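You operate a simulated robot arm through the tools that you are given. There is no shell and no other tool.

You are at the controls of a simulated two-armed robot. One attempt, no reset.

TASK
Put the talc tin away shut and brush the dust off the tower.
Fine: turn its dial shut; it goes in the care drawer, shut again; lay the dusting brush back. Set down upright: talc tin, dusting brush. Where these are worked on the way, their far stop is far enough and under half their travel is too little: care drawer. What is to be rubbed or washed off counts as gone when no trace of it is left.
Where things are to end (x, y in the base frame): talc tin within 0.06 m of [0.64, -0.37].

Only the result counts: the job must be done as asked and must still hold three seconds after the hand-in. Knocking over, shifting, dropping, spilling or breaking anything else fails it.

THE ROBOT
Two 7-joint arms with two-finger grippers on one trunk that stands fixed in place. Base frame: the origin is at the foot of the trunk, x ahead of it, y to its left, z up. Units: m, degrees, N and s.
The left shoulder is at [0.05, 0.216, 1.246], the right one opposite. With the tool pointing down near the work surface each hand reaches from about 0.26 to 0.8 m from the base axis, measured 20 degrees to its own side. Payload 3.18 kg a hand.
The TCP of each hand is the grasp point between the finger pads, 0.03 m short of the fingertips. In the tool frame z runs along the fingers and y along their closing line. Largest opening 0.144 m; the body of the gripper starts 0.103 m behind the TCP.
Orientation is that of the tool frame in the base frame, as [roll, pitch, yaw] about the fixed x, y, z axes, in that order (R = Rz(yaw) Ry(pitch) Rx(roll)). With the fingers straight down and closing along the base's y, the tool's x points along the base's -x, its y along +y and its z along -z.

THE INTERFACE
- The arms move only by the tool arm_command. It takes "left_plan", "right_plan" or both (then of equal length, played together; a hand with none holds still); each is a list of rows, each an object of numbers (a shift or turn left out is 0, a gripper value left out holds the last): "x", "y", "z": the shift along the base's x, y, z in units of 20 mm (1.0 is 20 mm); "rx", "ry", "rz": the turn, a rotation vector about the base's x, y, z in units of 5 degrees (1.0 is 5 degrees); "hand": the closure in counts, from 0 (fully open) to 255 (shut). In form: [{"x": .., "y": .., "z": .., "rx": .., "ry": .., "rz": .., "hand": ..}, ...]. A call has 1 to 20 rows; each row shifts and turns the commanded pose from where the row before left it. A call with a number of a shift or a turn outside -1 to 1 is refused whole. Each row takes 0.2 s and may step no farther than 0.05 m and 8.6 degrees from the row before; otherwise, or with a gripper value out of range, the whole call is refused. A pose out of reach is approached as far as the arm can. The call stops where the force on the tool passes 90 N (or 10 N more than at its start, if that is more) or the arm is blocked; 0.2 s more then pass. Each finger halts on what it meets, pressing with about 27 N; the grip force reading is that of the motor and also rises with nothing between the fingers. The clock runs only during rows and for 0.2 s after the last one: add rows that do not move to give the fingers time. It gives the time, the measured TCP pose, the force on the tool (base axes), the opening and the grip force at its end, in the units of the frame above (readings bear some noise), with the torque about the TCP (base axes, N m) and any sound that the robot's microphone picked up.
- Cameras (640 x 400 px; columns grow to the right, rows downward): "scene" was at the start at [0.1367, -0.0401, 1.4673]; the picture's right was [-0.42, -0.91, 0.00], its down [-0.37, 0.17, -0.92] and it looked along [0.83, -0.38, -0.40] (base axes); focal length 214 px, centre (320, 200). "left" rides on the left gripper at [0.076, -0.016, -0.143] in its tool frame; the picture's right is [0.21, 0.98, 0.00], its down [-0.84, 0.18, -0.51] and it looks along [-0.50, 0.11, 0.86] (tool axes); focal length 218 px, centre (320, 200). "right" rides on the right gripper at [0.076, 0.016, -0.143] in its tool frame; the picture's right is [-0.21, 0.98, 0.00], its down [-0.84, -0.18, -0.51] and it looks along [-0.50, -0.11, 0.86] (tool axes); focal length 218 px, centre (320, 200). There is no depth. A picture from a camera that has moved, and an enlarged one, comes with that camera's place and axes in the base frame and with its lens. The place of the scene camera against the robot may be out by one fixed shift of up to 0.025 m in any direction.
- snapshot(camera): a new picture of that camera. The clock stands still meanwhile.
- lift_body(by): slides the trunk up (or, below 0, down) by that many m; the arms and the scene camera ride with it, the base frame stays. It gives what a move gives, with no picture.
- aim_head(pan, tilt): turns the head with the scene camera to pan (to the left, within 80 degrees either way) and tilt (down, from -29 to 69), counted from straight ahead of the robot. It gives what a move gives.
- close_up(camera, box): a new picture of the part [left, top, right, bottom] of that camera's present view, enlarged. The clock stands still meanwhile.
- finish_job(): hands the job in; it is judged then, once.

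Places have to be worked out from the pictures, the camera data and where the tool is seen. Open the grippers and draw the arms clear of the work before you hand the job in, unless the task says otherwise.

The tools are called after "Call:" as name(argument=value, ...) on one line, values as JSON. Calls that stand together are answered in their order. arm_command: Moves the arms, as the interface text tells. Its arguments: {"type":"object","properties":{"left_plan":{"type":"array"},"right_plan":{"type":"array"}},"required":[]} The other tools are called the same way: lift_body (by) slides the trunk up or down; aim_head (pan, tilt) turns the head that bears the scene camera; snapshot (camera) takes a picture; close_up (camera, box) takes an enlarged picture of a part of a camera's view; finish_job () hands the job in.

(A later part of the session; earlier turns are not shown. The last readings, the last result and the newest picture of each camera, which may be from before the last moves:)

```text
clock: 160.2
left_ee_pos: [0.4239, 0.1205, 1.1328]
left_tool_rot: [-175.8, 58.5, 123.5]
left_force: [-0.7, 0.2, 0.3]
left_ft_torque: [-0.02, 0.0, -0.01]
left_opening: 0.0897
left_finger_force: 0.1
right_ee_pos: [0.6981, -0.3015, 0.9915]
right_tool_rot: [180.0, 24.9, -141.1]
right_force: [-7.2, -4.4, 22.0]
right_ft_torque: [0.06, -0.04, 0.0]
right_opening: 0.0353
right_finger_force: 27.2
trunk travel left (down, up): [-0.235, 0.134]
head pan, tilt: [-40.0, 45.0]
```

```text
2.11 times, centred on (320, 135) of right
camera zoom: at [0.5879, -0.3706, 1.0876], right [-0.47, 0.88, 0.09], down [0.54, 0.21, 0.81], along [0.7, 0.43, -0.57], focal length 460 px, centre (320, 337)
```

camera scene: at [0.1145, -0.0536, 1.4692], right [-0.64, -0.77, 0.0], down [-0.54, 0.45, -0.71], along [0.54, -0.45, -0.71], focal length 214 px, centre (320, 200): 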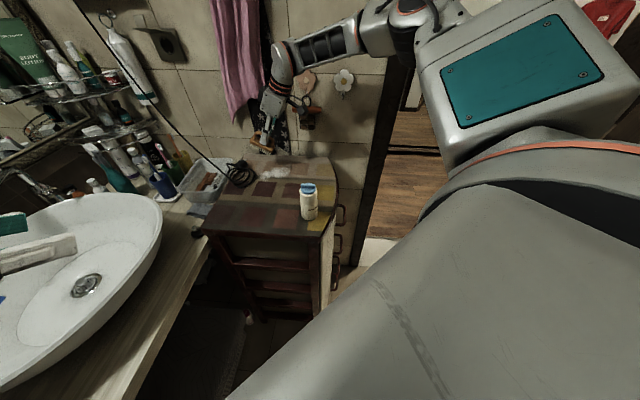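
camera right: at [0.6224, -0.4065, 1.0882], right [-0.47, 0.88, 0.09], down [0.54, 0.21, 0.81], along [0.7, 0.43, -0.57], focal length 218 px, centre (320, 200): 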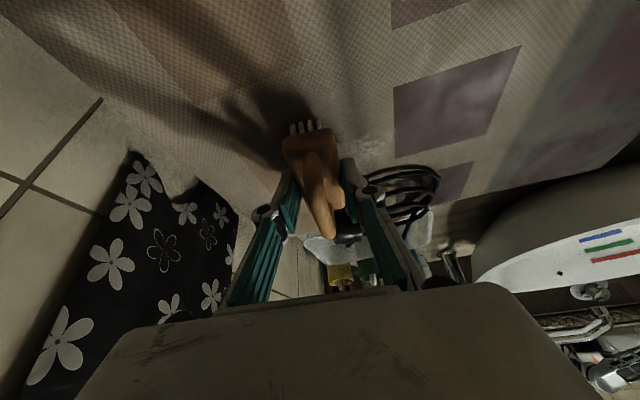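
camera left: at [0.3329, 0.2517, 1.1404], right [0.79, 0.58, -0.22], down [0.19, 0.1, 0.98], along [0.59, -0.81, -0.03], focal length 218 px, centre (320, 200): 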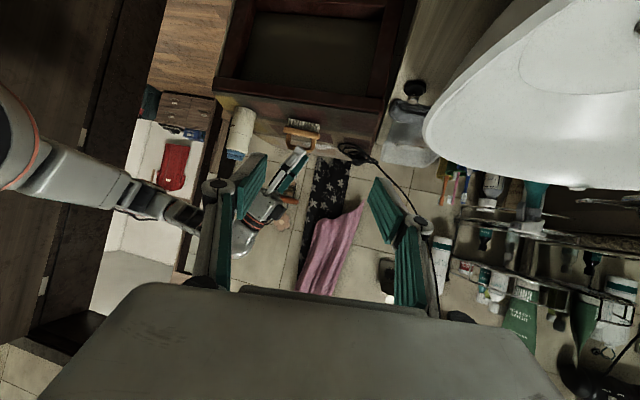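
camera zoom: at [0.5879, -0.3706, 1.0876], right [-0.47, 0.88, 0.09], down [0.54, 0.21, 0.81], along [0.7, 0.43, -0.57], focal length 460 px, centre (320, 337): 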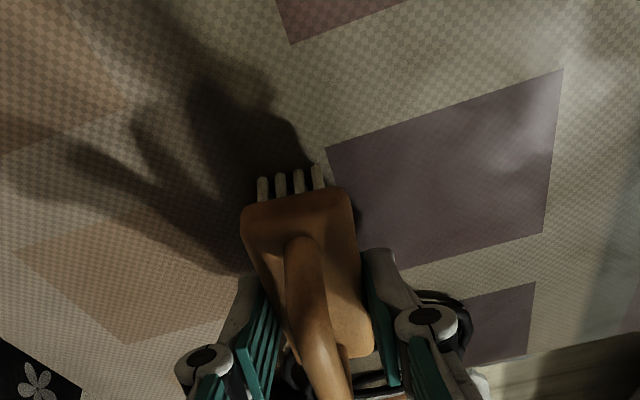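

The brush end is right beside the coil; the load is only friction. I pull back along the axis, lift and look at the surface.

Call:
arm_command(right_plan=[{"x": -0.39, "y": -0.3135}, {"x": -0.39, "y": -0.3135}, {"x": -0.39, "y": -0.3135}, {"x": -0.39, "y": -0.3135}, {"z": 0.8}, {"x": -0.8, "z": 0.5}, {"x": -0.8, "y": -0.3}, {}])

Call:
close_up(camera="scene", box=[240, 110, 320, 170])

Call:
close_up(camera="right", box=[200, 40, 440, 230])

```text
clock: 162.0
left_ee_pos: [0.4269, 0.1212, 1.1299]
left_tool_rot: [-175.5, 58.3, 123.6]
left_force: [0.0, 0.2, -0.4]
left_ft_torque: [-0.02, 0.0, -0.02]
left_opening: 0.0896
left_finger_force: 0.1
right_ee_pos: [0.6374, -0.3349, 1.0156]
right_tool_rot: [179.8, 24.7, -141.1]
right_force: [-0.1, -0.6, -0.6]
right_ft_torque: [-0.03, -0.02, 0.01]
right_opening: 0.0351
right_finger_force: 27.1
trunk travel left (down, up): [-0.235, 0.134]
head pan, tilt: [-40.0, 45.0]
```

```text
6.67 times, centred on (280, 140) of scene
camera zoom: at [0.1449, -0.0538, 1.3422], right [-0.64, -0.77, 0.0], down [-0.54, 0.45, -0.71], along [0.54, -0.45, -0.71], focal length 1430 px, centre (587, 600)
```

zoom: 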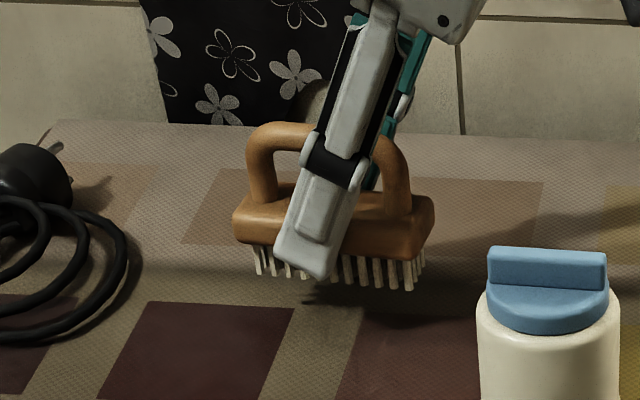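

```text
2.11 times, centred on (320, 135) of right
camera zoom: at [0.5275, -0.4032, 1.1114], right [-0.47, 0.88, 0.09], down [0.55, 0.21, 0.81], along [0.7, 0.43, -0.58], focal length 460 px, centre (320, 337)
```

zoom: 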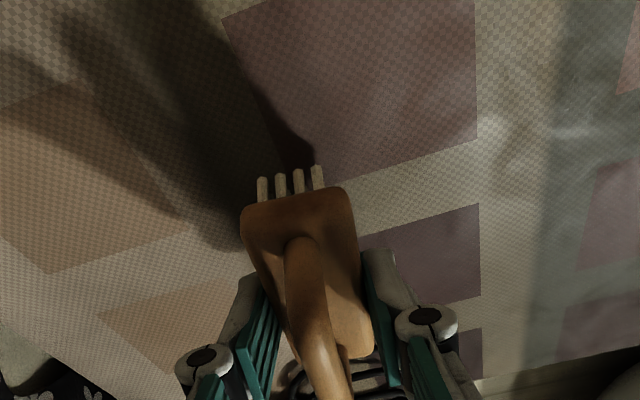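

It looks clean beside the coil. I carry the brush to the free spot near (0.625, −0.30) so the whole patch can be seen.

Call:
arm_command(right_plan=[{"x": -0.3, "y": 0.7}, {"x": -0.3, "y": 0.7}, {"y": 0.4}, {}])

Call:
close_up(camera="scene", box=[255, 125, 315, 165])

Call:
close_up(camera="scene", box=[230, 110, 330, 180])

Call:
snapshot(camera="right")

```text
clock: 163.0
left_ee_pos: [0.4266, 0.1204, 1.1303]
left_tool_rot: [-175.6, 58.4, 123.8]
left_force: [0.0, 0.0, 0.0]
left_ft_torque: [0.03, 0.02, -0.03]
left_opening: 0.09
left_finger_force: 0.2
right_ee_pos: [0.6263, -0.2977, 1.0162]
right_tool_rot: [179.8, 24.6, -141.1]
right_force: [0.4, 0.3, -0.2]
right_ft_torque: [0.01, 0.03, -0.02]
right_opening: 0.0348
right_finger_force: 27.5
trunk travel left (down, up): [-0.235, 0.134]
head pan, tilt: [-40.0, 45.0]
```

```text
10.00 times, centred on (285, 145) of scene
camera zoom: at [0.1447, -0.0539, 1.3423], right [-0.64, -0.77, 0.0], down [-0.54, 0.45, -0.71], along [0.54, -0.45, -0.71], focal length 2145 px, centre (670, 750)
```

zoom: 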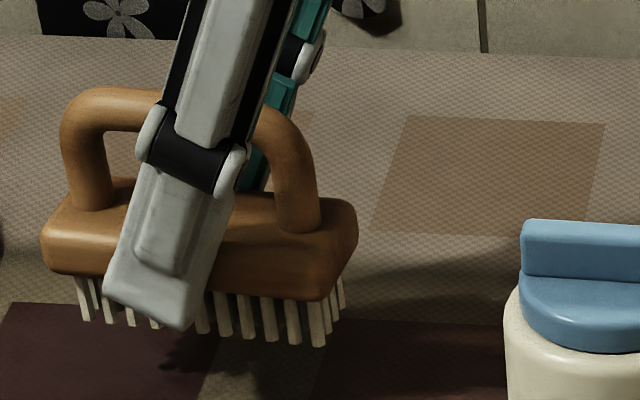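

```text
5.71 times, centred on (280, 145) of scene
camera zoom: at [0.1447, -0.0539, 1.3423], right [-0.64, -0.77, 0.0], down [-0.54, 0.45, -0.71], along [0.54, -0.45, -0.71], focal length 1226 px, centre (549, 514)
```

zoom: 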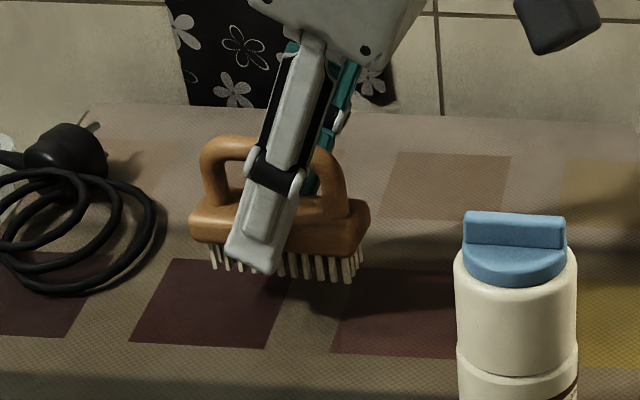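

```text
taken
camera right: at [0.5157, -0.3655, 1.1125], right [-0.47, 0.88, 0.09], down [0.54, 0.21, 0.81], along [0.7, 0.43, -0.58], focal length 218 px, centre (320, 200)
```

right: 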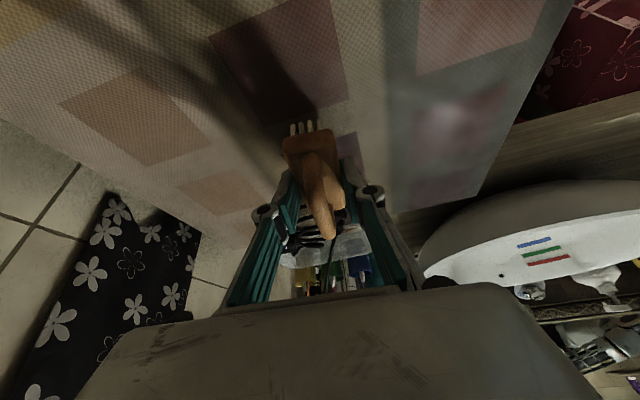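

The brush hides the spot, so I'll set it down here, re-grip upright and take it home; then I can inspect. First I lower it to contact.

Call:
arm_command(right_plan=[{"z": -0.5}, {"z": -0.4}, {"z": -0.2}, {"z": -0.08}, {}])

```text
clock: 164.2
left_ee_pos: [0.4259, 0.1195, 1.1311]
left_tool_rot: [-175.6, 58.4, 123.7]
left_force: [0.8, 0.8, 0.2]
left_ft_torque: [0.03, 0.03, -0.01]
left_opening: 0.0899
left_finger_force: 0.1
right_ee_pos: [0.6272, -0.2979, 0.9922]
right_tool_rot: [179.9, 24.6, -141.2]
right_force: [0.3, -0.5, 0.0]
right_ft_torque: [-0.01, 0.01, -0.03]
right_opening: 0.0353
right_finger_force: 27.0
trunk travel left (down, up): [-0.235, 0.134]
head pan, tilt: [-40.0, 45.0]
```

Call:
arm_command(right_plan=[{"z": -0.06}, {"z": -0.03}, {}])

```text
clock: 165.0
left_ee_pos: [0.4267, 0.1197, 1.1304]
left_tool_rot: [-175.6, 58.4, 123.8]
left_force: [0.3, -0.5, 0.1]
left_ft_torque: [0.02, -0.02, -0.01]
left_opening: 0.0896
left_finger_force: 0.1
right_ee_pos: [0.6263, -0.2955, 0.9907]
right_tool_rot: [179.9, 24.8, -141.1]
right_force: [-0.5, 1.1, 3.4]
right_ft_torque: [0.11, -0.1, 0.01]
right_opening: 0.0352
right_finger_force: 27.6
trunk travel left (down, up): [-0.235, 0.134]
head pan, tilt: [-40.0, 45.0]
```

Contact is made. I open, rise 30 mm, untilt the tool and look.

Call:
arm_command(right_plan=[{"hand": 150}, {}, {"z": 0.8}, {"z": 0.8}, {"rx": -0.63, "ry": 0.777}, {"rx": -0.63, "ry": 0.777}, {"rx": -0.63, "ry": 0.777}, {"rx": -0.63, "ry": 0.777}, {"rx": -0.63, "ry": 0.777}, {}])

Call:
close_up(camera="right", box=[240, 90, 400, 230])

```text
clock: 167.2
left_ee_pos: [0.4269, 0.1194, 1.1298]
left_tool_rot: [-175.6, 58.4, 123.7]
left_force: [-0.3, 0.9, -0.5]
left_ft_torque: [0.01, 0.02, 0.01]
left_opening: 0.09
left_finger_force: 0.0
right_ee_pos: [0.627, -0.2961, 1.0234]
right_tool_rot: [179.8, -0.3, -141.1]
right_force: [-0.2, 0.2, -0.8]
right_ft_torque: [0.0, 0.0, 0.0]
right_opening: 0.0593
right_finger_force: 0.0
trunk travel left (down, up): [-0.235, 0.134]
head pan, tilt: [-40.0, 45.0]
```

```text
2.86 times, centred on (320, 160) of right
camera zoom: at [0.5576, -0.3318, 1.1653], right [-0.45, 0.89, 0.0], down [0.77, 0.39, 0.5], along [0.45, 0.23, -0.86], focal length 624 px, centre (320, 314)
```

zoom: 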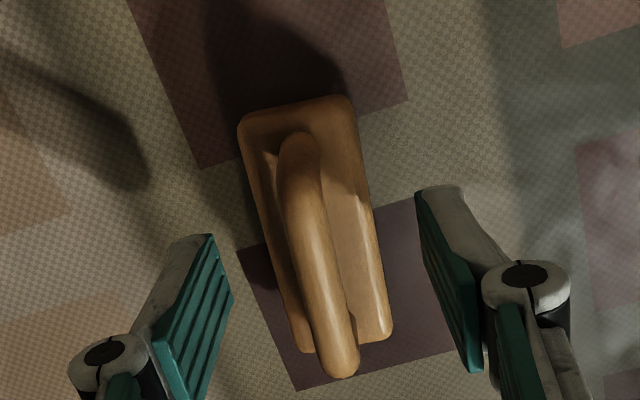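

Well centred. Before taking the brush home I rise and look straight at the dust area between the open fingers.

Call:
arm_command(right_plan=[{"z": 1, "hand": 0}, {"z": 1}, {"z": 1}, {"x": 0.8, "y": -0.8, "z": 0.5}, {"x": 0.8, "y": -0.8}, {}])

Call:
snapshot(camera="right")

Call:
close_up(camera="right", box=[220, 100, 420, 240])

Call:
close_up(camera="scene", box=[240, 120, 320, 170])

```text
clock: 168.6
left_ee_pos: [0.4262, 0.1184, 1.1306]
left_tool_rot: [-175.6, 58.4, 123.8]
left_force: [0.9, 0.4, 0.7]
left_ft_torque: [0.01, 0.02, 0.02]
left_opening: 0.0899
left_finger_force: 0.0
right_ee_pos: [0.6569, -0.3288, 1.0944]
right_tool_rot: [179.9, -0.3, -141.1]
right_force: [0.2, 0.5, -0.9]
right_ft_torque: [-0.03, 0.01, -0.03]
right_opening: 0.1442
right_finger_force: 0.1
trunk travel left (down, up): [-0.235, 0.134]
head pan, tilt: [-40.0, 45.0]
```

```text
taken
camera right: at [0.5882, -0.363, 1.2352], right [-0.45, 0.89, 0.0], down [0.77, 0.39, 0.5], along [0.45, 0.23, -0.86], focal length 218 px, centre (320, 200)
```

right: 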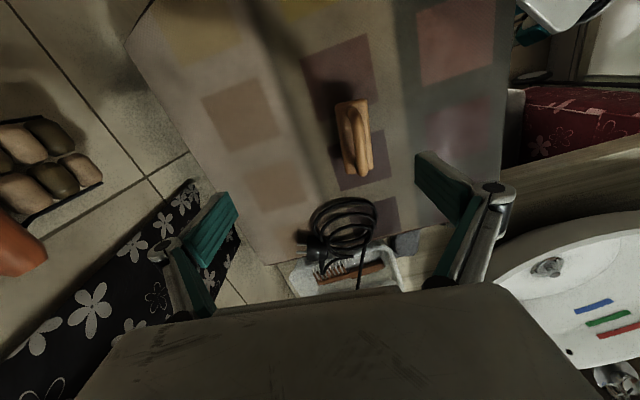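

```text
2.86 times, centred on (320, 170) of right
camera zoom: at [0.5882, -0.363, 1.2352], right [-0.45, 0.89, 0.0], down [0.77, 0.39, 0.5], along [0.45, 0.23, -0.86], focal length 624 px, centre (320, 286)
```

zoom: 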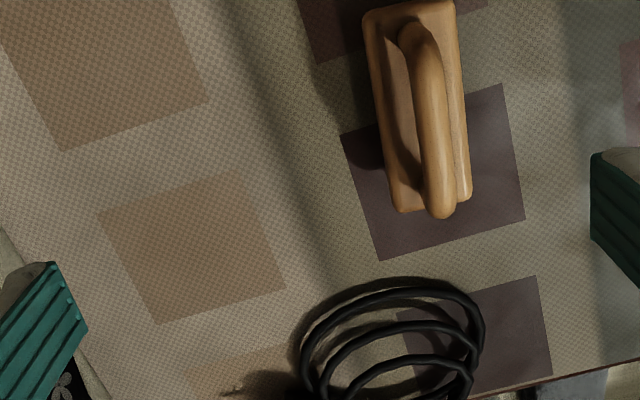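

```text
8.00 times, centred on (280, 145) of scene
camera zoom: at [0.1446, -0.0537, 1.3424], right [-0.64, -0.77, 0.0], down [-0.54, 0.45, -0.71], along [0.54, -0.45, -0.71], focal length 1716 px, centre (640, 640)
```

zoom: 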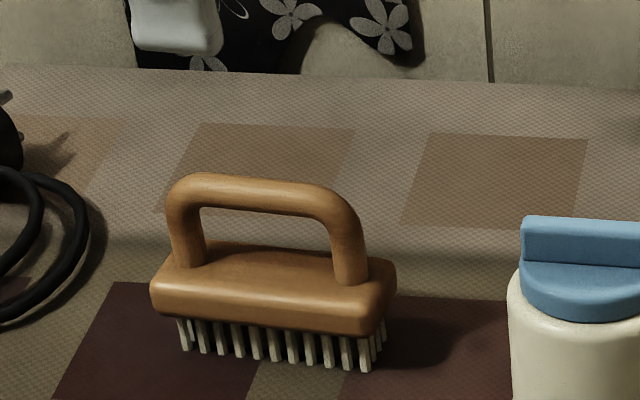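

The area looks clean. I zoom further for faint traces.

Call:
close_up(camera="right", box=[240, 120, 340, 210])

Call:
close_up(camera="right", box=[290, 150, 350, 210])

```text
4.44 times, centred on (290, 165) of right
camera zoom: at [0.5882, -0.363, 1.2352], right [-0.45, 0.89, 0.0], down [0.77, 0.39, 0.5], along [0.45, 0.23, -0.86], focal length 970 px, centre (453, 356)
```

zoom: 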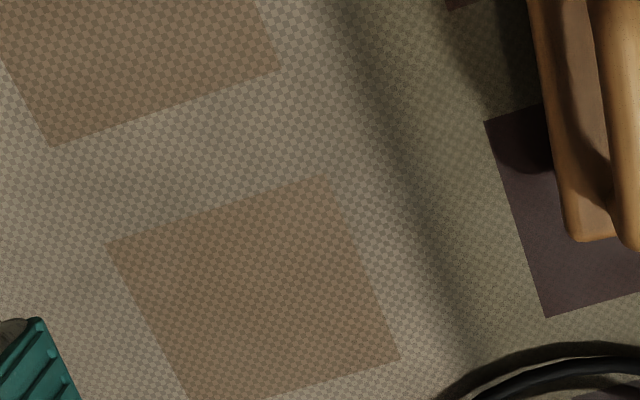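

```text
6.67 times, centred on (320, 180) of right
camera zoom: at [0.5882, -0.363, 1.2352], right [-0.45, 0.89, 0.0], down [0.77, 0.39, 0.5], along [0.45, 0.23, -0.86], focal length 1455 px, centre (320, 333)
```

zoom: 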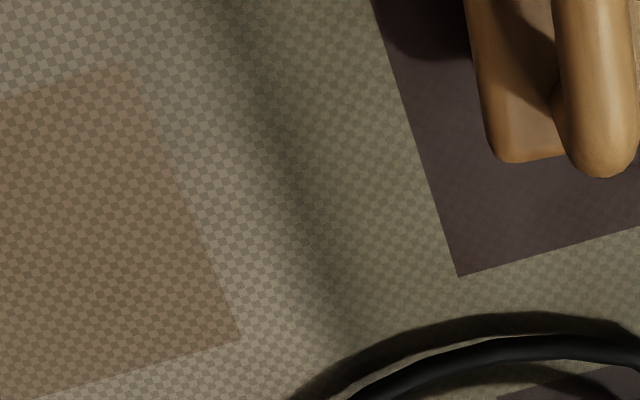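

No trace of dust is left and the coil lies as before. Now I go back over the brush to pick it up upright.

Call:
arm_command(right_plan=[{"x": -0.75, "y": 0.82, "hand": 150}, {"x": -0.75, "y": 0.82}, {"z": -0.8}, {"z": -0.8}, {"z": -0.8}, {}])

Call:
close_up(camera="right", box=[240, 90, 400, 230])

```text
clock: 170.0
left_ee_pos: [0.4258, 0.1199, 1.1303]
left_tool_rot: [-175.7, 58.4, 123.6]
left_force: [0.3, -0.1, 0.4]
left_ft_torque: [0.02, -0.01, 0.03]
left_opening: 0.09
left_finger_force: 0.1
right_ee_pos: [0.6278, -0.2961, 1.0458]
right_tool_rot: [179.7, -0.2, -141.1]
right_force: [0.3, 0.5, -0.3]
right_ft_torque: [-0.01, 0.01, -0.03]
right_opening: 0.0595
right_finger_force: 0.0
trunk travel left (down, up): [-0.235, 0.134]
head pan, tilt: [-40.0, 45.0]
```

```text
2.86 times, centred on (320, 160) of right
camera zoom: at [0.559, -0.3318, 1.1873], right [-0.45, 0.89, 0.0], down [0.77, 0.39, 0.5], along [0.45, 0.23, -0.86], focal length 624 px, centre (320, 314)
```

zoom: 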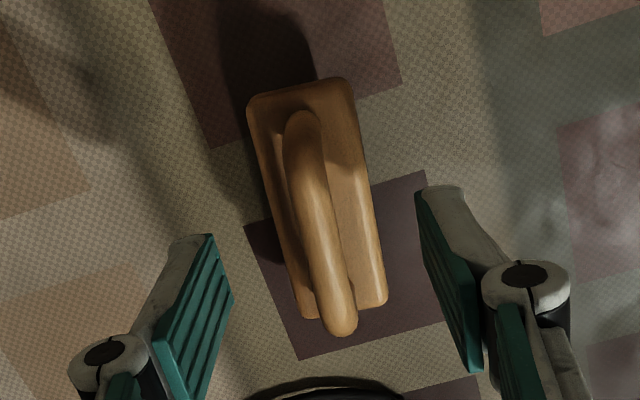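

I lower over the block and close.

Call:
arm_command(right_plan=[{"z": -0.8}, {"z": -0.8}, {"z": -0.7}, {"z": -0.35}, {}, {"hand": 180}, {"hand": 210}, {"hand": 255}, {}, {}])

Call:
close_up(camera="right", box=[240, 90, 400, 230])

```text
clock: 172.2
left_ee_pos: [0.4269, 0.12, 1.1299]
left_tool_rot: [-175.6, 58.3, 123.7]
left_force: [0.9, 0.2, 0.8]
left_ft_torque: [0.01, 0.01, -0.02]
left_opening: 0.0896
left_finger_force: 0.1
right_ee_pos: [0.628, -0.2961, 0.9915]
right_tool_rot: [179.8, -0.3, -141.1]
right_force: [0.8, 0.8, -0.3]
right_ft_torque: [0.01, -0.02, -0.01]
right_opening: 0.0347
right_finger_force: 27.2
trunk travel left (down, up): [-0.235, 0.134]
head pan, tilt: [-40.0, 45.0]
```

```text
2.86 times, centred on (320, 160) of right
camera zoom: at [0.559, -0.3312, 1.1335], right [-0.45, 0.89, 0.0], down [0.77, 0.39, 0.5], along [0.45, 0.23, -0.86], focal length 624 px, centre (320, 314)
```

zoom: 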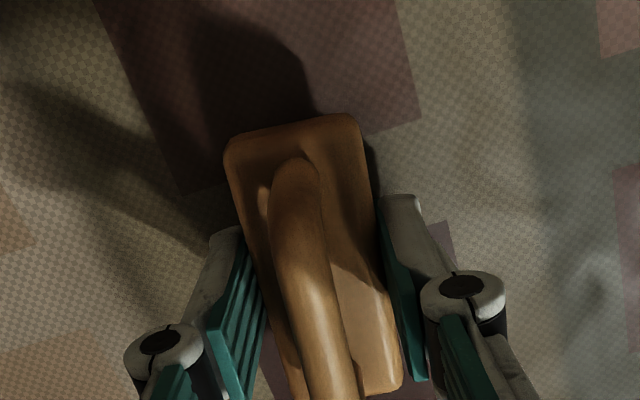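

Held again. I lift it 32 mm and carry it to its home place.

Call:
arm_command(right_plan=[{"z": 0.8}, {"z": 0.8}, {"x": -0.62, "y": 0.926}, {"x": -0.62, "y": 0.926}, {"x": -0.62, "y": 0.926}, {"x": -0.62, "y": 0.926}, {"x": -0.62, "y": 0.926}, {}])

```text
clock: 174.0
left_ee_pos: [0.4265, 0.1197, 1.1304]
left_tool_rot: [-175.6, 58.4, 123.7]
left_force: [0.1, 0.6, 0.4]
left_ft_torque: [0.0, -0.04, -0.02]
left_opening: 0.0898
left_finger_force: 0.1
right_ee_pos: [0.5685, -0.2022, 1.0234]
right_tool_rot: [179.9, -0.3, -141.0]
right_force: [-1.0, -0.1, 0.3]
right_ft_torque: [-0.04, 0.04, 0.02]
right_opening: 0.0348
right_finger_force: 27.0
trunk travel left (down, up): [-0.235, 0.134]
head pan, tilt: [-40.0, 45.0]
```

Over home. I lower with a small correction.

Call:
arm_command(right_plan=[{"x": -0.12, "y": -0.07, "z": -0.5}, {"z": -0.5}, {"z": -0.4}, {}])

```text
clock: 175.0
left_ee_pos: [0.4273, 0.1191, 1.1296]
left_tool_rot: [-175.7, 58.4, 123.7]
left_force: [-0.4, 0.3, -0.3]
left_ft_torque: [0.04, 0.01, 0.01]
left_opening: 0.0895
left_finger_force: 0.1
right_ee_pos: [0.5641, -0.2045, 0.9959]
right_tool_rot: [179.9, -0.3, -141.1]
right_force: [0.9, -0.2, -0.5]
right_ft_torque: [-0.01, 0.0, 0.0]
right_opening: 0.0345
right_finger_force: 26.7
trunk travel left (down, up): [-0.235, 0.134]
head pan, tilt: [-40.0, 45.0]
```

Call:
arm_command(right_plan=[{"z": -0.12, "x": 0.05}, {"z": -0.08}, {"z": -0.04}, {}])

```text
clock: 176.0
left_ee_pos: [0.4273, 0.1189, 1.1309]
left_tool_rot: [-175.7, 58.3, 123.7]
left_force: [0.0, -0.2, 0.1]
left_ft_torque: [-0.03, 0.0, -0.02]
left_opening: 0.0895
left_finger_force: 0.2
right_ee_pos: [0.5651, -0.205, 0.9914]
right_tool_rot: [179.8, -0.3, -141.3]
right_force: [0.4, 0.3, 1.5]
right_ft_torque: [-0.03, -0.01, 0.02]
right_opening: 0.0347
right_finger_force: 26.8
trunk travel left (down, up): [-0.235, 0.134]
head pan, tilt: [-40.0, 45.0]
```

It rests on the tower. I open and rise straight up.

Call:
arm_command(right_plan=[{"hand": 150}, {}, {"z": 0.8}, {"z": 0.8}, {"z": 0.8}, {"z": 0.8}, {"z": 0.8}, {}])

Call:
close_up(camera="scene", box=[200, 100, 340, 200])

Call:
close_up(camera="right", box=[240, 90, 400, 230])

```text
clock: 177.8
left_ee_pos: [0.4274, 0.1202, 1.1291]
left_tool_rot: [-175.5, 58.4, 123.8]
left_force: [-0.4, -0.6, 0.5]
left_ft_torque: [-0.04, 0.02, -0.01]
left_opening: 0.0896
left_finger_force: 0.0
right_ee_pos: [0.5656, -0.204, 1.0701]
right_tool_rot: [179.8, -0.3, -141.1]
right_force: [1.0, 0.1, -0.1]
right_ft_torque: [-0.01, 0.01, -0.01]
right_opening: 0.0592
right_finger_force: 0.0
trunk travel left (down, up): [-0.235, 0.134]
head pan, tilt: [-40.0, 45.0]
```

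```text
4.00 times, centred on (270, 150) of scene
camera zoom: at [0.1449, -0.0539, 1.3422], right [-0.64, -0.77, 0.0], down [-0.54, 0.45, -0.71], along [0.54, -0.45, -0.71], focal length 858 px, centre (520, 400)
```

zoom: 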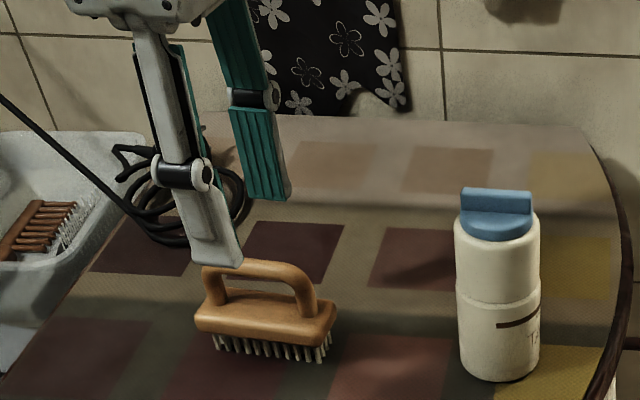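

```text
2.86 times, centred on (320, 160) of right
camera zoom: at [0.4968, -0.2402, 1.2124], right [-0.45, 0.89, 0.0], down [0.77, 0.39, 0.5], along [0.45, 0.23, -0.86], focal length 624 px, centre (320, 314)
```

zoom: 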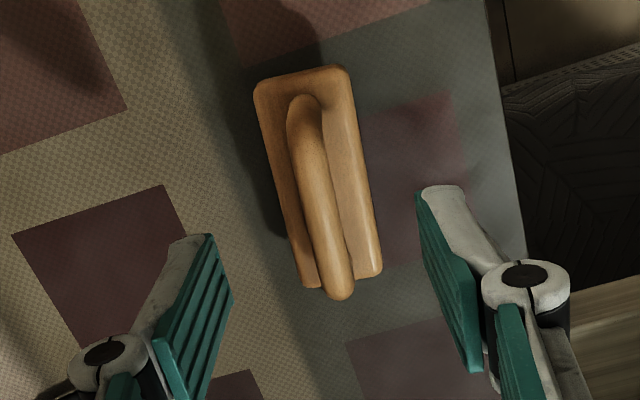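

Brush is back home and upright. Next is the drawer: I take the right hand out over the tower's corner to the drawer side (passing above the tin), and raise the left hand so it stays clear of the sink when the trunk goes down.

Call:
arm_command(right_plan=[{"z": 1, "x": -0.2, "y": -0.5}, {"z": 1, "x": -0.2, "y": -0.5}, {"z": 1, "x": -0.2, "y": -0.5}, {"z": 1, "x": -0.2, "y": -0.5}, {"z": 1, "x": -0.2, "y": -0.5}, {"z": 0.5, "x": -0.5, "y": -1}, {"x": -1, "y": -1}, {"x": -1, "y": -1}, {"x": -1, "y": -1}, {"x": -1, "y": -1}, {"x": -1, "y": -1}, {"x": -1, "y": -1}, {"x": -1, "y": -1}, {"x": -1, "y": -1}, {"x": -1, "y": -1}, {"x": -1, "y": -1}, {"x": -1, "y": -1}, {"x": -1, "y": -1}, {"x": -1, "y": -1}, {}], left_plan=[{"z": 1, "x": -0.3}, {"z": 1, "x": -0.3}, {"z": 1, "x": -0.3}, {"z": 1, "x": -0.3}, {"z": 1, "x": -0.3}, {"z": 1, "x": -0.3}, {"z": 1, "x": -0.3}, {"z": 1, "x": -0.3}, {}, {}, {}, {}, {}, {}, {}, {}, {}, {}, {}, {}])

Call:
snapshot(camera="right")

Call:
snapshot(camera="left")

```text
clock: 182.0
left_ee_pos: [0.379, 0.1205, 1.2913]
left_tool_rot: [-175.5, 58.3, 123.9]
left_force: [-1.0, -0.4, 0.2]
left_ft_torque: [0.01, -0.02, -0.02]
left_opening: 0.0899
left_finger_force: 0.1
right_ee_pos: [0.2759, -0.5351, 1.1812]
right_tool_rot: [179.8, -0.3, -141.2]
right_force: [0.5, 0.1, 0.0]
right_ft_torque: [-0.01, 0.05, 0.03]
right_opening: 0.0594
right_finger_force: 0.1
trunk travel left (down, up): [-0.235, 0.134]
head pan, tilt: [-40.0, 45.0]
```

```text
taken
camera right: at [0.2072, -0.5707, 1.3239], right [-0.45, 0.89, 0.0], down [0.77, 0.39, 0.5], along [0.45, 0.23, -0.86], focal length 218 px, centre (320, 200)
```

right: 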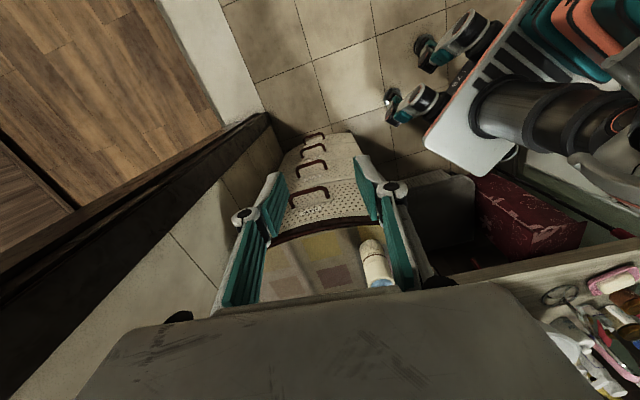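

```text
taken
camera left: at [0.2847, 0.2521, 1.3005], right [0.79, 0.58, -0.22], down [0.2, 0.1, 0.98], along [0.59, -0.81, -0.03], focal length 218 px, centre (320, 200)
```

left: 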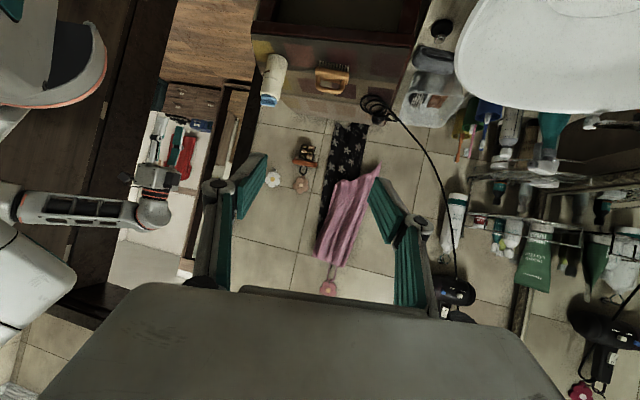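

Right hand is outside the drawer side. I lower the trunk by 0.15 m.

Call:
lift_body(by=-0.15)

Call:
arm_command(right_plan=[{"rz": 1, "x": -0.1, "y": -0.3}, {"rz": 1, "x": -0.1, "y": -0.3}, {"rz": 1, "x": -0.1, "y": -0.3}, {"rz": 1, "x": -0.1, "y": -0.3}, {"rz": 1, "x": -0.1, "y": -0.3}, {"rz": 1, "x": -0.1, "y": -0.3}, {"rz": 1, "x": -0.1, "y": -0.3}, {"rz": 1, "x": -0.1, "y": -0.3}, {"rz": 1}, {"rz": 1}, {"rz": 1}, {"rz": 1}, {"rz": 1}, {"rz": 1}, {"rz": 1}, {"rz": 1}, {"rz": 1}, {"rz": 1}, {"rz": 1}, {}])

Call:
snapshot(camera="scene")

Call:
snapshot(camera="right")

```text
clock: 183.7
left_ee_pos: [0.377, 0.1201, 1.141]
left_tool_rot: [-175.9, 58.5, 123.5]
left_force: [-0.2, 0.1, 0.5]
left_ft_torque: [-0.02, -0.02, -0.01]
left_opening: 0.0896
left_finger_force: 0.0
right_ee_pos: [0.2736, -0.536, 1.0311]
right_tool_rot: [-179.9, -0.2, -141.1]
right_force: [0.4, 0.7, 0.6]
right_ft_torque: [-0.02, -0.06, 0.02]
right_opening: 0.0594
right_finger_force: 0.0
trunk travel left (down, up): [-0.085, 0.284]
head pan, tilt: [-40.0, 45.0]
```

```text
clock: 187.9
left_ee_pos: [0.3796, 0.1204, 1.1406]
left_tool_rot: [-175.6, 58.5, 123.7]
left_force: [-0.3, -0.1, -0.8]
left_ft_torque: [-0.02, -0.01, 0.01]
left_opening: 0.0899
left_finger_force: 0.0
right_ee_pos: [0.2592, -0.5831, 1.0302]
right_tool_rot: [179.8, -0.3, -46.1]
right_force: [0.6, -0.2, -0.2]
right_ft_torque: [0.01, 0.02, -0.03]
right_opening: 0.0591
right_finger_force: 0.0
trunk travel left (down, up): [-0.085, 0.284]
head pan, tilt: [-40.0, 45.0]
```

```text
taken
camera scene: at [0.2895, -0.0538, 1.17], right [-0.64, -0.77, 0.0], down [-0.54, 0.45, -0.71], along [0.54, -0.45, -0.71], focal length 214 px, centre (320, 200)
```

scene: 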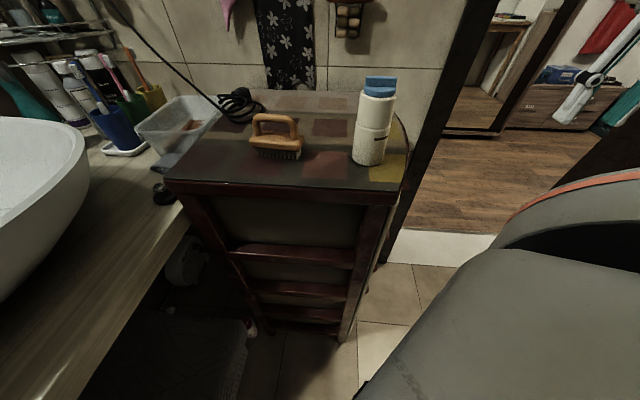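

```text
taken
camera right: at [0.3001, -0.6492, 1.1731], right [-0.85, -0.53, 0.0], down [-0.46, 0.73, 0.5], along [-0.27, 0.43, -0.86], focal length 218 px, centre (320, 200)
```

right: 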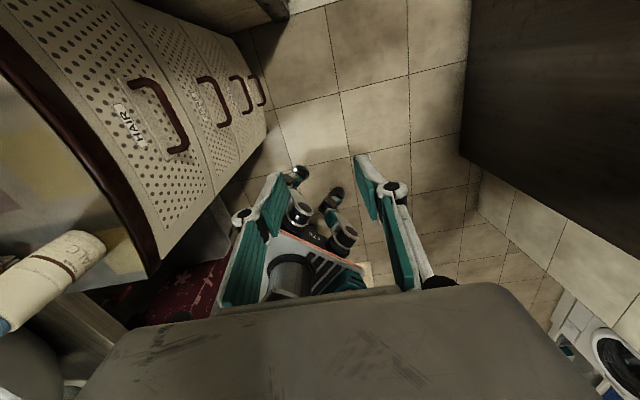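

Good view of the drawer fronts from here. I zoom in on the CARE handle to triangulate it.

Call:
close_up(camera="right", box=[110, 50, 280, 170])

```text
3.33 times, centred on (195, 110) of right
camera zoom: at [0.3001, -0.6492, 1.1731], right [-0.85, -0.53, 0.0], down [-0.46, 0.73, 0.5], along [-0.27, 0.43, -0.86], focal length 728 px, centre (737, 500)
```

zoom: 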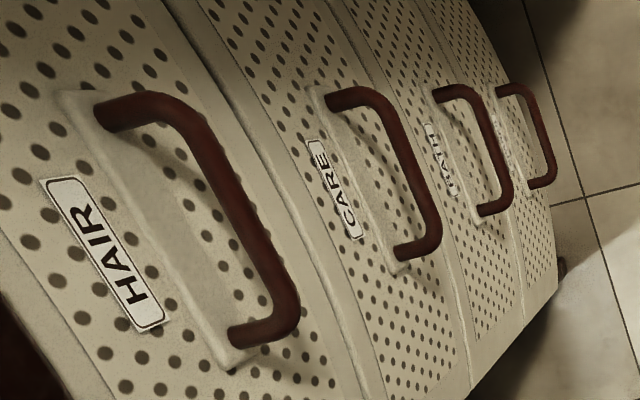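

CARE bar: centre ≈ (0.476, −0.462, 0.577), about 0.105 m long along (0.69, −0.725). I tilt the hand 60° towards the tower while lowering it in front of the drawers.

Call:
arm_command(right_plan=[{"rx": 0.7014, "ry": -0.7126, "z": -1, "x": 0.3}, {"rx": 0.7014, "ry": -0.7126, "z": -1, "x": 0.3}, {"rx": 0.7014, "ry": -0.7126, "z": -1, "x": 0.3}, {"rx": 0.7014, "ry": -0.7126, "z": -1, "x": 0.3}, {"rx": 0.7014, "ry": -0.7126, "z": -1, "x": 0.3}, {"rx": 0.7014, "ry": -0.7126, "z": -1, "x": 0.3}, {"rx": 0.7014, "ry": -0.7126, "z": -1, "x": 0.3}, {"rx": 0.7014, "ry": -0.7126, "z": -1, "x": 0.3}, {"rx": 0.7014, "ry": -0.7126, "z": -1, "x": 0.3}, {"rx": 0.7014, "ry": -0.7126, "z": -1, "x": 0.3}, {"rx": 0.7014, "ry": -0.7126, "z": -1, "x": 0.3}, {"rx": 0.7014, "ry": -0.7126, "z": -1, "x": 0.3}, {}])

Call:
snapshot(camera="right")

Call:
snapshot(camera="scene")

```text
clock: 190.7
left_ee_pos: [0.3794, 0.1201, 1.1401]
left_tool_rot: [-175.6, 58.5, 123.7]
left_force: [-0.1, 0.0, -0.3]
left_ft_torque: [0.01, -0.02, -0.03]
left_opening: 0.0899
left_finger_force: 0.1
right_ee_pos: [0.3317, -0.5824, 0.7923]
right_tool_rot: [-120.1, 0.4, -46.0]
right_force: [-0.8, 0.9, -0.6]
right_ft_torque: [0.02, 0.0, 0.02]
right_opening: 0.0594
right_finger_force: 0.0
trunk travel left (down, up): [-0.085, 0.284]
head pan, tilt: [-40.0, 45.0]
```

```text
taken
camera right: at [0.2908, -0.73, 0.8465], right [-0.5, -0.19, -0.84], down [-0.83, 0.36, 0.42], along [0.23, 0.91, -0.34], focal length 218 px, centre (320, 200)
```

right: 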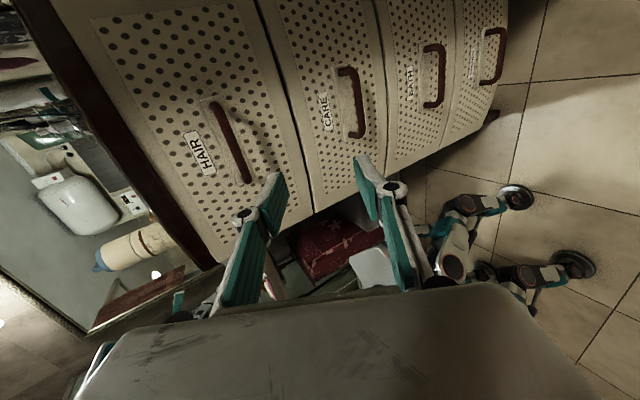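

```text
taken
camera scene: at [0.2894, -0.0538, 1.17], right [-0.64, -0.77, 0.0], down [-0.54, 0.45, -0.71], along [0.54, -0.45, -0.71], focal length 214 px, centre (320, 200)
```

scene: 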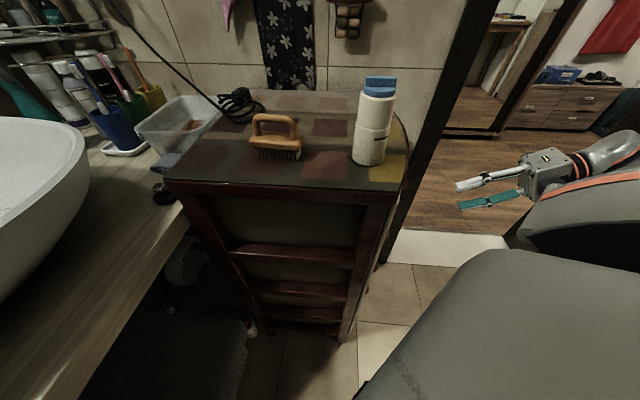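

The hand is oriented with fingers above/below. I zoom on the CARE handle from here for a third sight line.

Call:
close_up(camera="right", box=[290, 50, 410, 160])

```text
3.64 times, centred on (350, 105) of right
camera zoom: at [0.2908, -0.73, 0.8465], right [-0.5, -0.19, -0.84], down [-0.83, 0.36, 0.42], along [0.23, 0.91, -0.34], focal length 794 px, centre (211, 546)
```

zoom: 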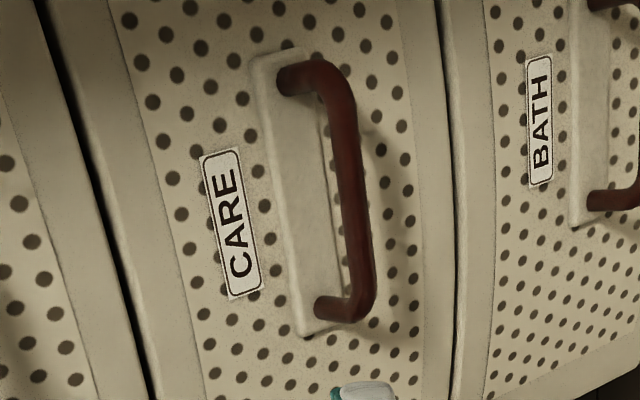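

I move to a pre-grasp point about 0.11 m in front of the CARE bar.

Call:
arm_command(right_plan=[{"x": 0.48, "y": 0.31, "z": -0.95}, {"x": 0.48, "y": 0.31, "z": -0.95}, {"x": 0.48, "y": 0.31, "z": -0.95}, {"x": 0.48, "y": 0.31, "z": -0.95}, {"x": 0.48, "y": 0.31, "z": -0.95}, {"x": 0.48, "y": 0.31, "z": -0.95}, {"x": 0.48, "y": 0.31, "z": -0.95}, {"x": 0.48, "y": 0.31, "z": -0.95}, {}])

Call:
snapshot(camera="right")

Call:
close_up(camera="right", box=[240, 70, 400, 220])

```text
clock: 192.7
left_ee_pos: [0.3789, 0.1204, 1.1397]
left_tool_rot: [-175.6, 58.5, 123.7]
left_force: [0.4, 0.3, -0.2]
left_ft_torque: [0.03, 0.04, -0.01]
left_opening: 0.09
left_finger_force: 0.0
right_ee_pos: [0.4088, -0.5342, 0.6397]
right_tool_rot: [-120.1, 0.6, -46.0]
right_force: [0.6, -0.4, 0.0]
right_ft_torque: [-0.01, 0.0, -0.01]
right_opening: 0.0593
right_finger_force: 0.0
trunk travel left (down, up): [-0.085, 0.284]
head pan, tilt: [-40.0, 45.0]
```

```text
taken
camera right: at [0.3677, -0.6811, 0.6956], right [-0.5, -0.19, -0.84], down [-0.83, 0.36, 0.42], along [0.23, 0.91, -0.34], focal length 218 px, centre (320, 200)
```

right: 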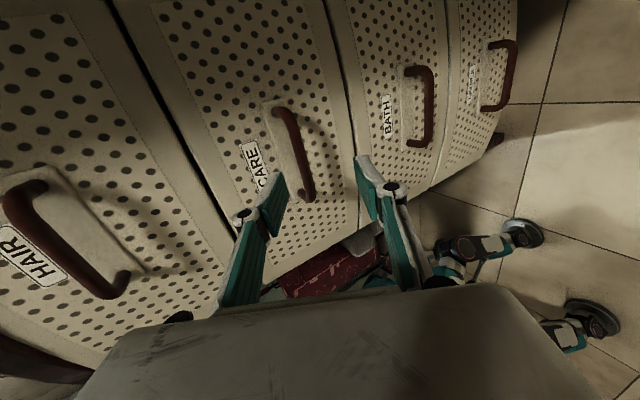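

```text
2.67 times, centred on (320, 145) of right
camera zoom: at [0.3677, -0.6811, 0.6956], right [-0.5, -0.19, -0.84], down [-0.83, 0.36, 0.42], along [0.23, 0.91, -0.34], focal length 582 px, centre (320, 347)
```

zoom: 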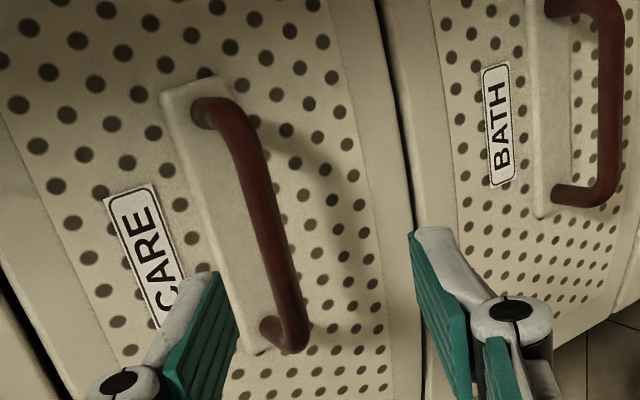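

Combining the sight lines, the bar is at about (0.48, −0.464, 0.605), some 2 cm above my approach line. I shift for that and advance 50 mm, then look again.

Call:
arm_command(right_plan=[{"x": 0.18, "y": 0.175, "z": 0.43}, {"x": 0.18, "y": 0.175, "z": 0.43}, {"x": 0.52, "y": 0.5, "z": -0.42}, {"x": 0.52, "y": 0.5, "z": -0.42}, {"x": 0.52, "y": 0.5, "z": -0.42}, {}])

Call:
close_up(camera="right", box=[230, 70, 410, 240])

```text
clock: 194.1
left_ee_pos: [0.3781, 0.1206, 1.1398]
left_tool_rot: [-175.6, 58.4, 123.7]
left_force: [-0.3, 0.3, -0.6]
left_ft_torque: [0.01, 0.02, -0.03]
left_opening: 0.0898
left_finger_force: 0.0
right_ee_pos: [0.4467, -0.4949, 0.6314]
right_tool_rot: [-120.1, 0.6, -46.0]
right_force: [-0.5, -1.1, -0.1]
right_ft_torque: [0.04, 0.04, 0.0]
right_opening: 0.0594
right_finger_force: 0.1
trunk travel left (down, up): [-0.085, 0.284]
head pan, tilt: [-40.0, 45.0]
```

```text
2.35 times, centred on (320, 155) of right
camera zoom: at [0.4055, -0.6427, 0.6866], right [-0.5, -0.19, -0.84], down [-0.83, 0.36, 0.42], along [0.23, 0.91, -0.34], focal length 514 px, centre (320, 306)
```

zoom: 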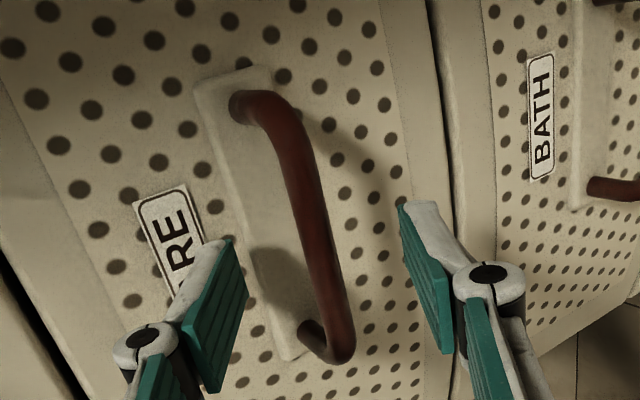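

The bar is 45 mm ahead and centred within 3 mm. I advance 30 mm so the bar sits between the outer pads, and close.

Call:
arm_command(right_plan=[{"x": 0.31, "y": 0.3, "z": -0.25}, {"x": 0.31, "y": 0.3, "z": -0.25}, {"x": 0.31, "y": 0.3, "z": -0.25}, {}])

Call:
close_up(camera="right", box=[230, 70, 410, 240])

```text
clock: 195.1
left_ee_pos: [0.3784, 0.1191, 1.1394]
left_tool_rot: [-175.6, 58.5, 123.7]
left_force: [-0.7, 0.2, -0.6]
left_ft_torque: [0.0, 0.0, 0.02]
left_opening: 0.0901
left_finger_force: 0.1
right_ee_pos: [0.4643, -0.4782, 0.6137]
right_tool_rot: [-120.3, 0.5, -46.0]
right_force: [-2.2, -2.8, -1.1]
right_ft_torque: [0.06, -0.04, 0.0]
right_opening: 0.0634
right_finger_force: 0.1
trunk travel left (down, up): [-0.085, 0.284]
head pan, tilt: [-40.0, 45.0]
```

```text
2.35 times, centred on (320, 155) of right
camera zoom: at [0.4241, -0.6249, 0.6704], right [-0.5, -0.19, -0.84], down [-0.83, 0.36, 0.42], along [0.23, 0.91, -0.34], focal length 514 px, centre (320, 306)
```

zoom: 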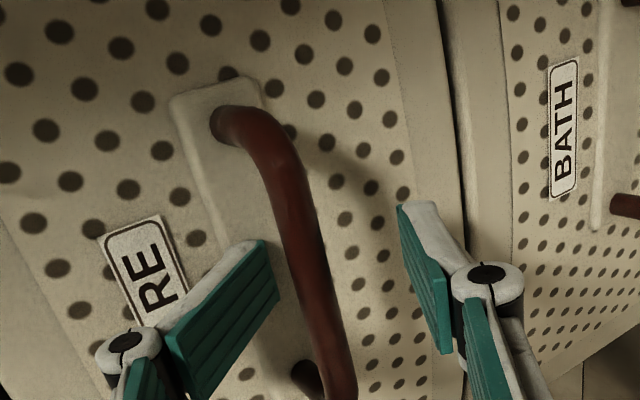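

The upper fingertip just touches the drawer front. I raise the hand 10 mm with a slight retreat to centre the bar, and then close.

Call:
arm_command(right_plan=[{"x": -0.1, "y": -0.1, "z": 0.25}, {"x": -0.05, "y": -0.05, "z": 0.25}, {}, {"hand": 180}, {"hand": 220}, {"hand": 255}, {}, {}])

Call:
close_up(camera="right", box=[230, 70, 410, 240])

```text
clock: 196.9
left_ee_pos: [0.3802, 0.1172, 1.1384]
left_tool_rot: [-175.4, 58.2, 123.8]
left_force: [0.1, 0.1, 0.4]
left_ft_torque: [0.0, 0.01, 0.03]
left_opening: 0.0898
left_finger_force: 0.0
right_ee_pos: [0.4584, -0.4829, 0.6199]
right_tool_rot: [-120.7, 0.6, -46.0]
right_force: [-11.3, -2.7, -32.9]
right_ft_torque: [-0.57, -0.34, 0.74]
right_opening: 0.0107
right_finger_force: 41.0
trunk travel left (down, up): [-0.085, 0.284]
head pan, tilt: [-40.0, 45.0]
```

```text
2.35 times, centred on (320, 155) of right
camera zoom: at [0.4191, -0.63, 0.6769], right [-0.51, -0.19, -0.84], down [-0.83, 0.36, 0.42], along [0.22, 0.91, -0.34], focal length 514 px, centre (320, 306)
```

zoom: 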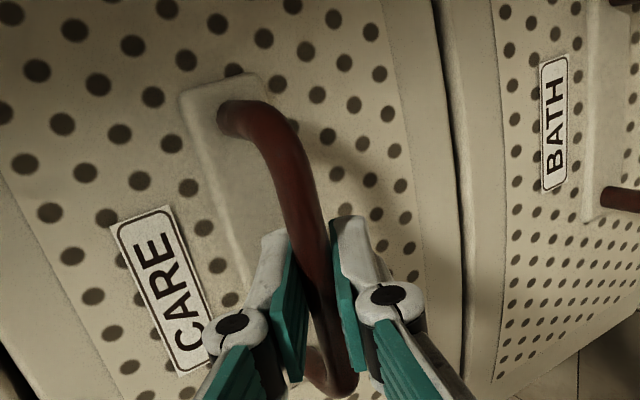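

The bar is gripped (10.7 mm), with a 33 N downward pull from centring. I ease the hand 3 mm down.

Call:
arm_command(right_plan=[{"z": -0.08, "x": -0.02}, {"z": -0.08}, {}])

```text
clock: 197.7
left_ee_pos: [0.3785, 0.1183, 1.1391]
left_tool_rot: [-175.7, 58.3, 123.5]
left_force: [0.4, -0.1, 0.1]
left_ft_torque: [0.02, 0.04, 0.03]
left_opening: 0.0901
left_finger_force: 0.1
right_ee_pos: [0.4595, -0.4832, 0.6198]
right_tool_rot: [-120.4, 0.6, -46.1]
right_force: [-20.9, -7.4, -19.6]
right_ft_torque: [-0.68, -0.46, 0.57]
right_opening: 0.0108
right_finger_force: 40.8
trunk travel left (down, up): [-0.085, 0.284]
head pan, tilt: [-40.0, 45.0]
```

I move 2 mm along the finger closing direction and begin to pull the drawer outwards gently.

Call:
arm_command(right_plan=[{"x": -0.04, "y": -0.035, "z": -0.09}, {"x": -0.25, "y": -0.247}, {"x": -0.25, "y": -0.247}, {"x": -0.25, "y": -0.247}, {}])

Call:
snapshot(camera="right")

```text
clock: 198.9
left_ee_pos: [0.3794, 0.119, 1.1402]
left_tool_rot: [-175.5, 58.4, 123.8]
left_force: [0.4, 0.2, -0.9]
left_ft_torque: [0.02, -0.03, 0.01]
left_opening: 0.0899
left_finger_force: 0.0
right_ee_pos: [0.4444, -0.4976, 0.6203]
right_tool_rot: [-120.2, 0.6, -45.9]
right_force: [-8.0, 9.9, -24.4]
right_ft_torque: [-0.5, -0.42, 0.69]
right_opening: 0.0106
right_finger_force: 41.0
trunk travel left (down, up): [-0.085, 0.284]
head pan, tilt: [-40.0, 45.0]
```

```text
taken
camera right: at [0.4047, -0.6446, 0.6759], right [-0.5, -0.19, -0.84], down [-0.83, 0.36, 0.42], along [0.23, 0.91, -0.34], focal length 218 px, centre (320, 200)
```

right: 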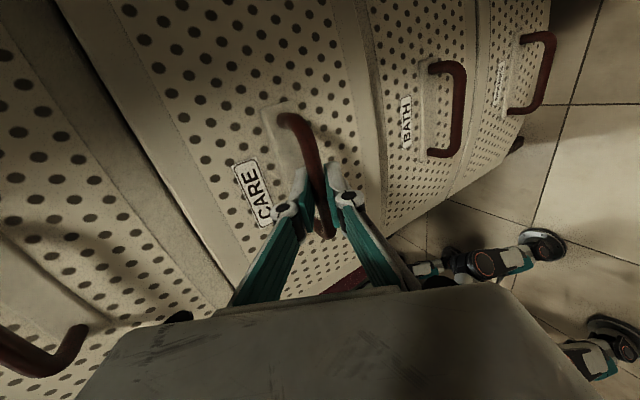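

The drawer slides out. I keep pulling another 0.1 m.

Call:
arm_command(right_plan=[{"x": -0.45, "y": -0.44, "z": -0.06}, {"x": -0.45, "y": -0.44, "z": -0.06}, {"x": -0.5, "y": -0.49}, {"x": -0.5, "y": -0.49}, {"x": -0.5, "y": -0.49}, {"x": -0.5, "y": -0.49}, {"x": -0.5, "y": -0.49}, {}])

Call:
snapshot(camera="right")

Call:
snapshot(camera="scene")

```text
clock: 200.7
left_ee_pos: [0.3779, 0.1201, 1.1403]
left_tool_rot: [-175.5, 58.4, 123.7]
left_force: [-0.8, 0.3, -0.1]
left_ft_torque: [0.01, 0.02, 0.0]
left_opening: 0.0897
left_finger_force: 0.0
right_ee_pos: [0.3796, -0.5639, 0.6209]
right_tool_rot: [-120.0, 0.2, -46.1]
right_force: [4.0, -3.4, 6.9]
right_ft_torque: [-0.46, -0.53, 0.47]
right_opening: 0.0106
right_finger_force: 41.2
trunk travel left (down, up): [-0.085, 0.284]
head pan, tilt: [-40.0, 45.0]
```

```text
taken
camera right: at [0.3375, -0.7108, 0.6759], right [-0.5, -0.19, -0.85], down [-0.83, 0.36, 0.41], along [0.23, 0.91, -0.34], focal length 218 px, centre (320, 200)
```

right: 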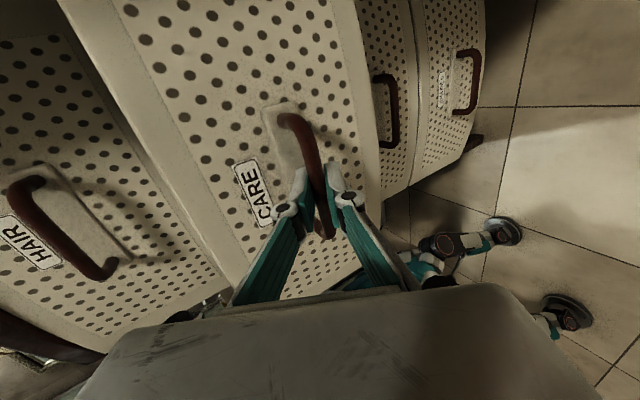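

```text
taken
camera scene: at [0.2892, -0.0535, 1.1702], right [-0.64, -0.77, 0.0], down [-0.54, 0.45, -0.71], along [0.54, -0.45, -0.71], focal length 214 px, centre (320, 200)
```

scene: 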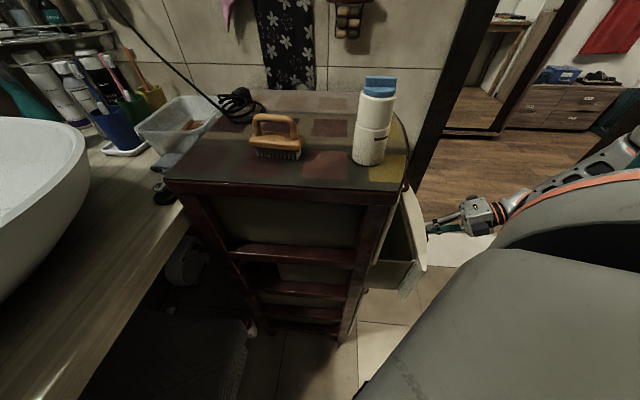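

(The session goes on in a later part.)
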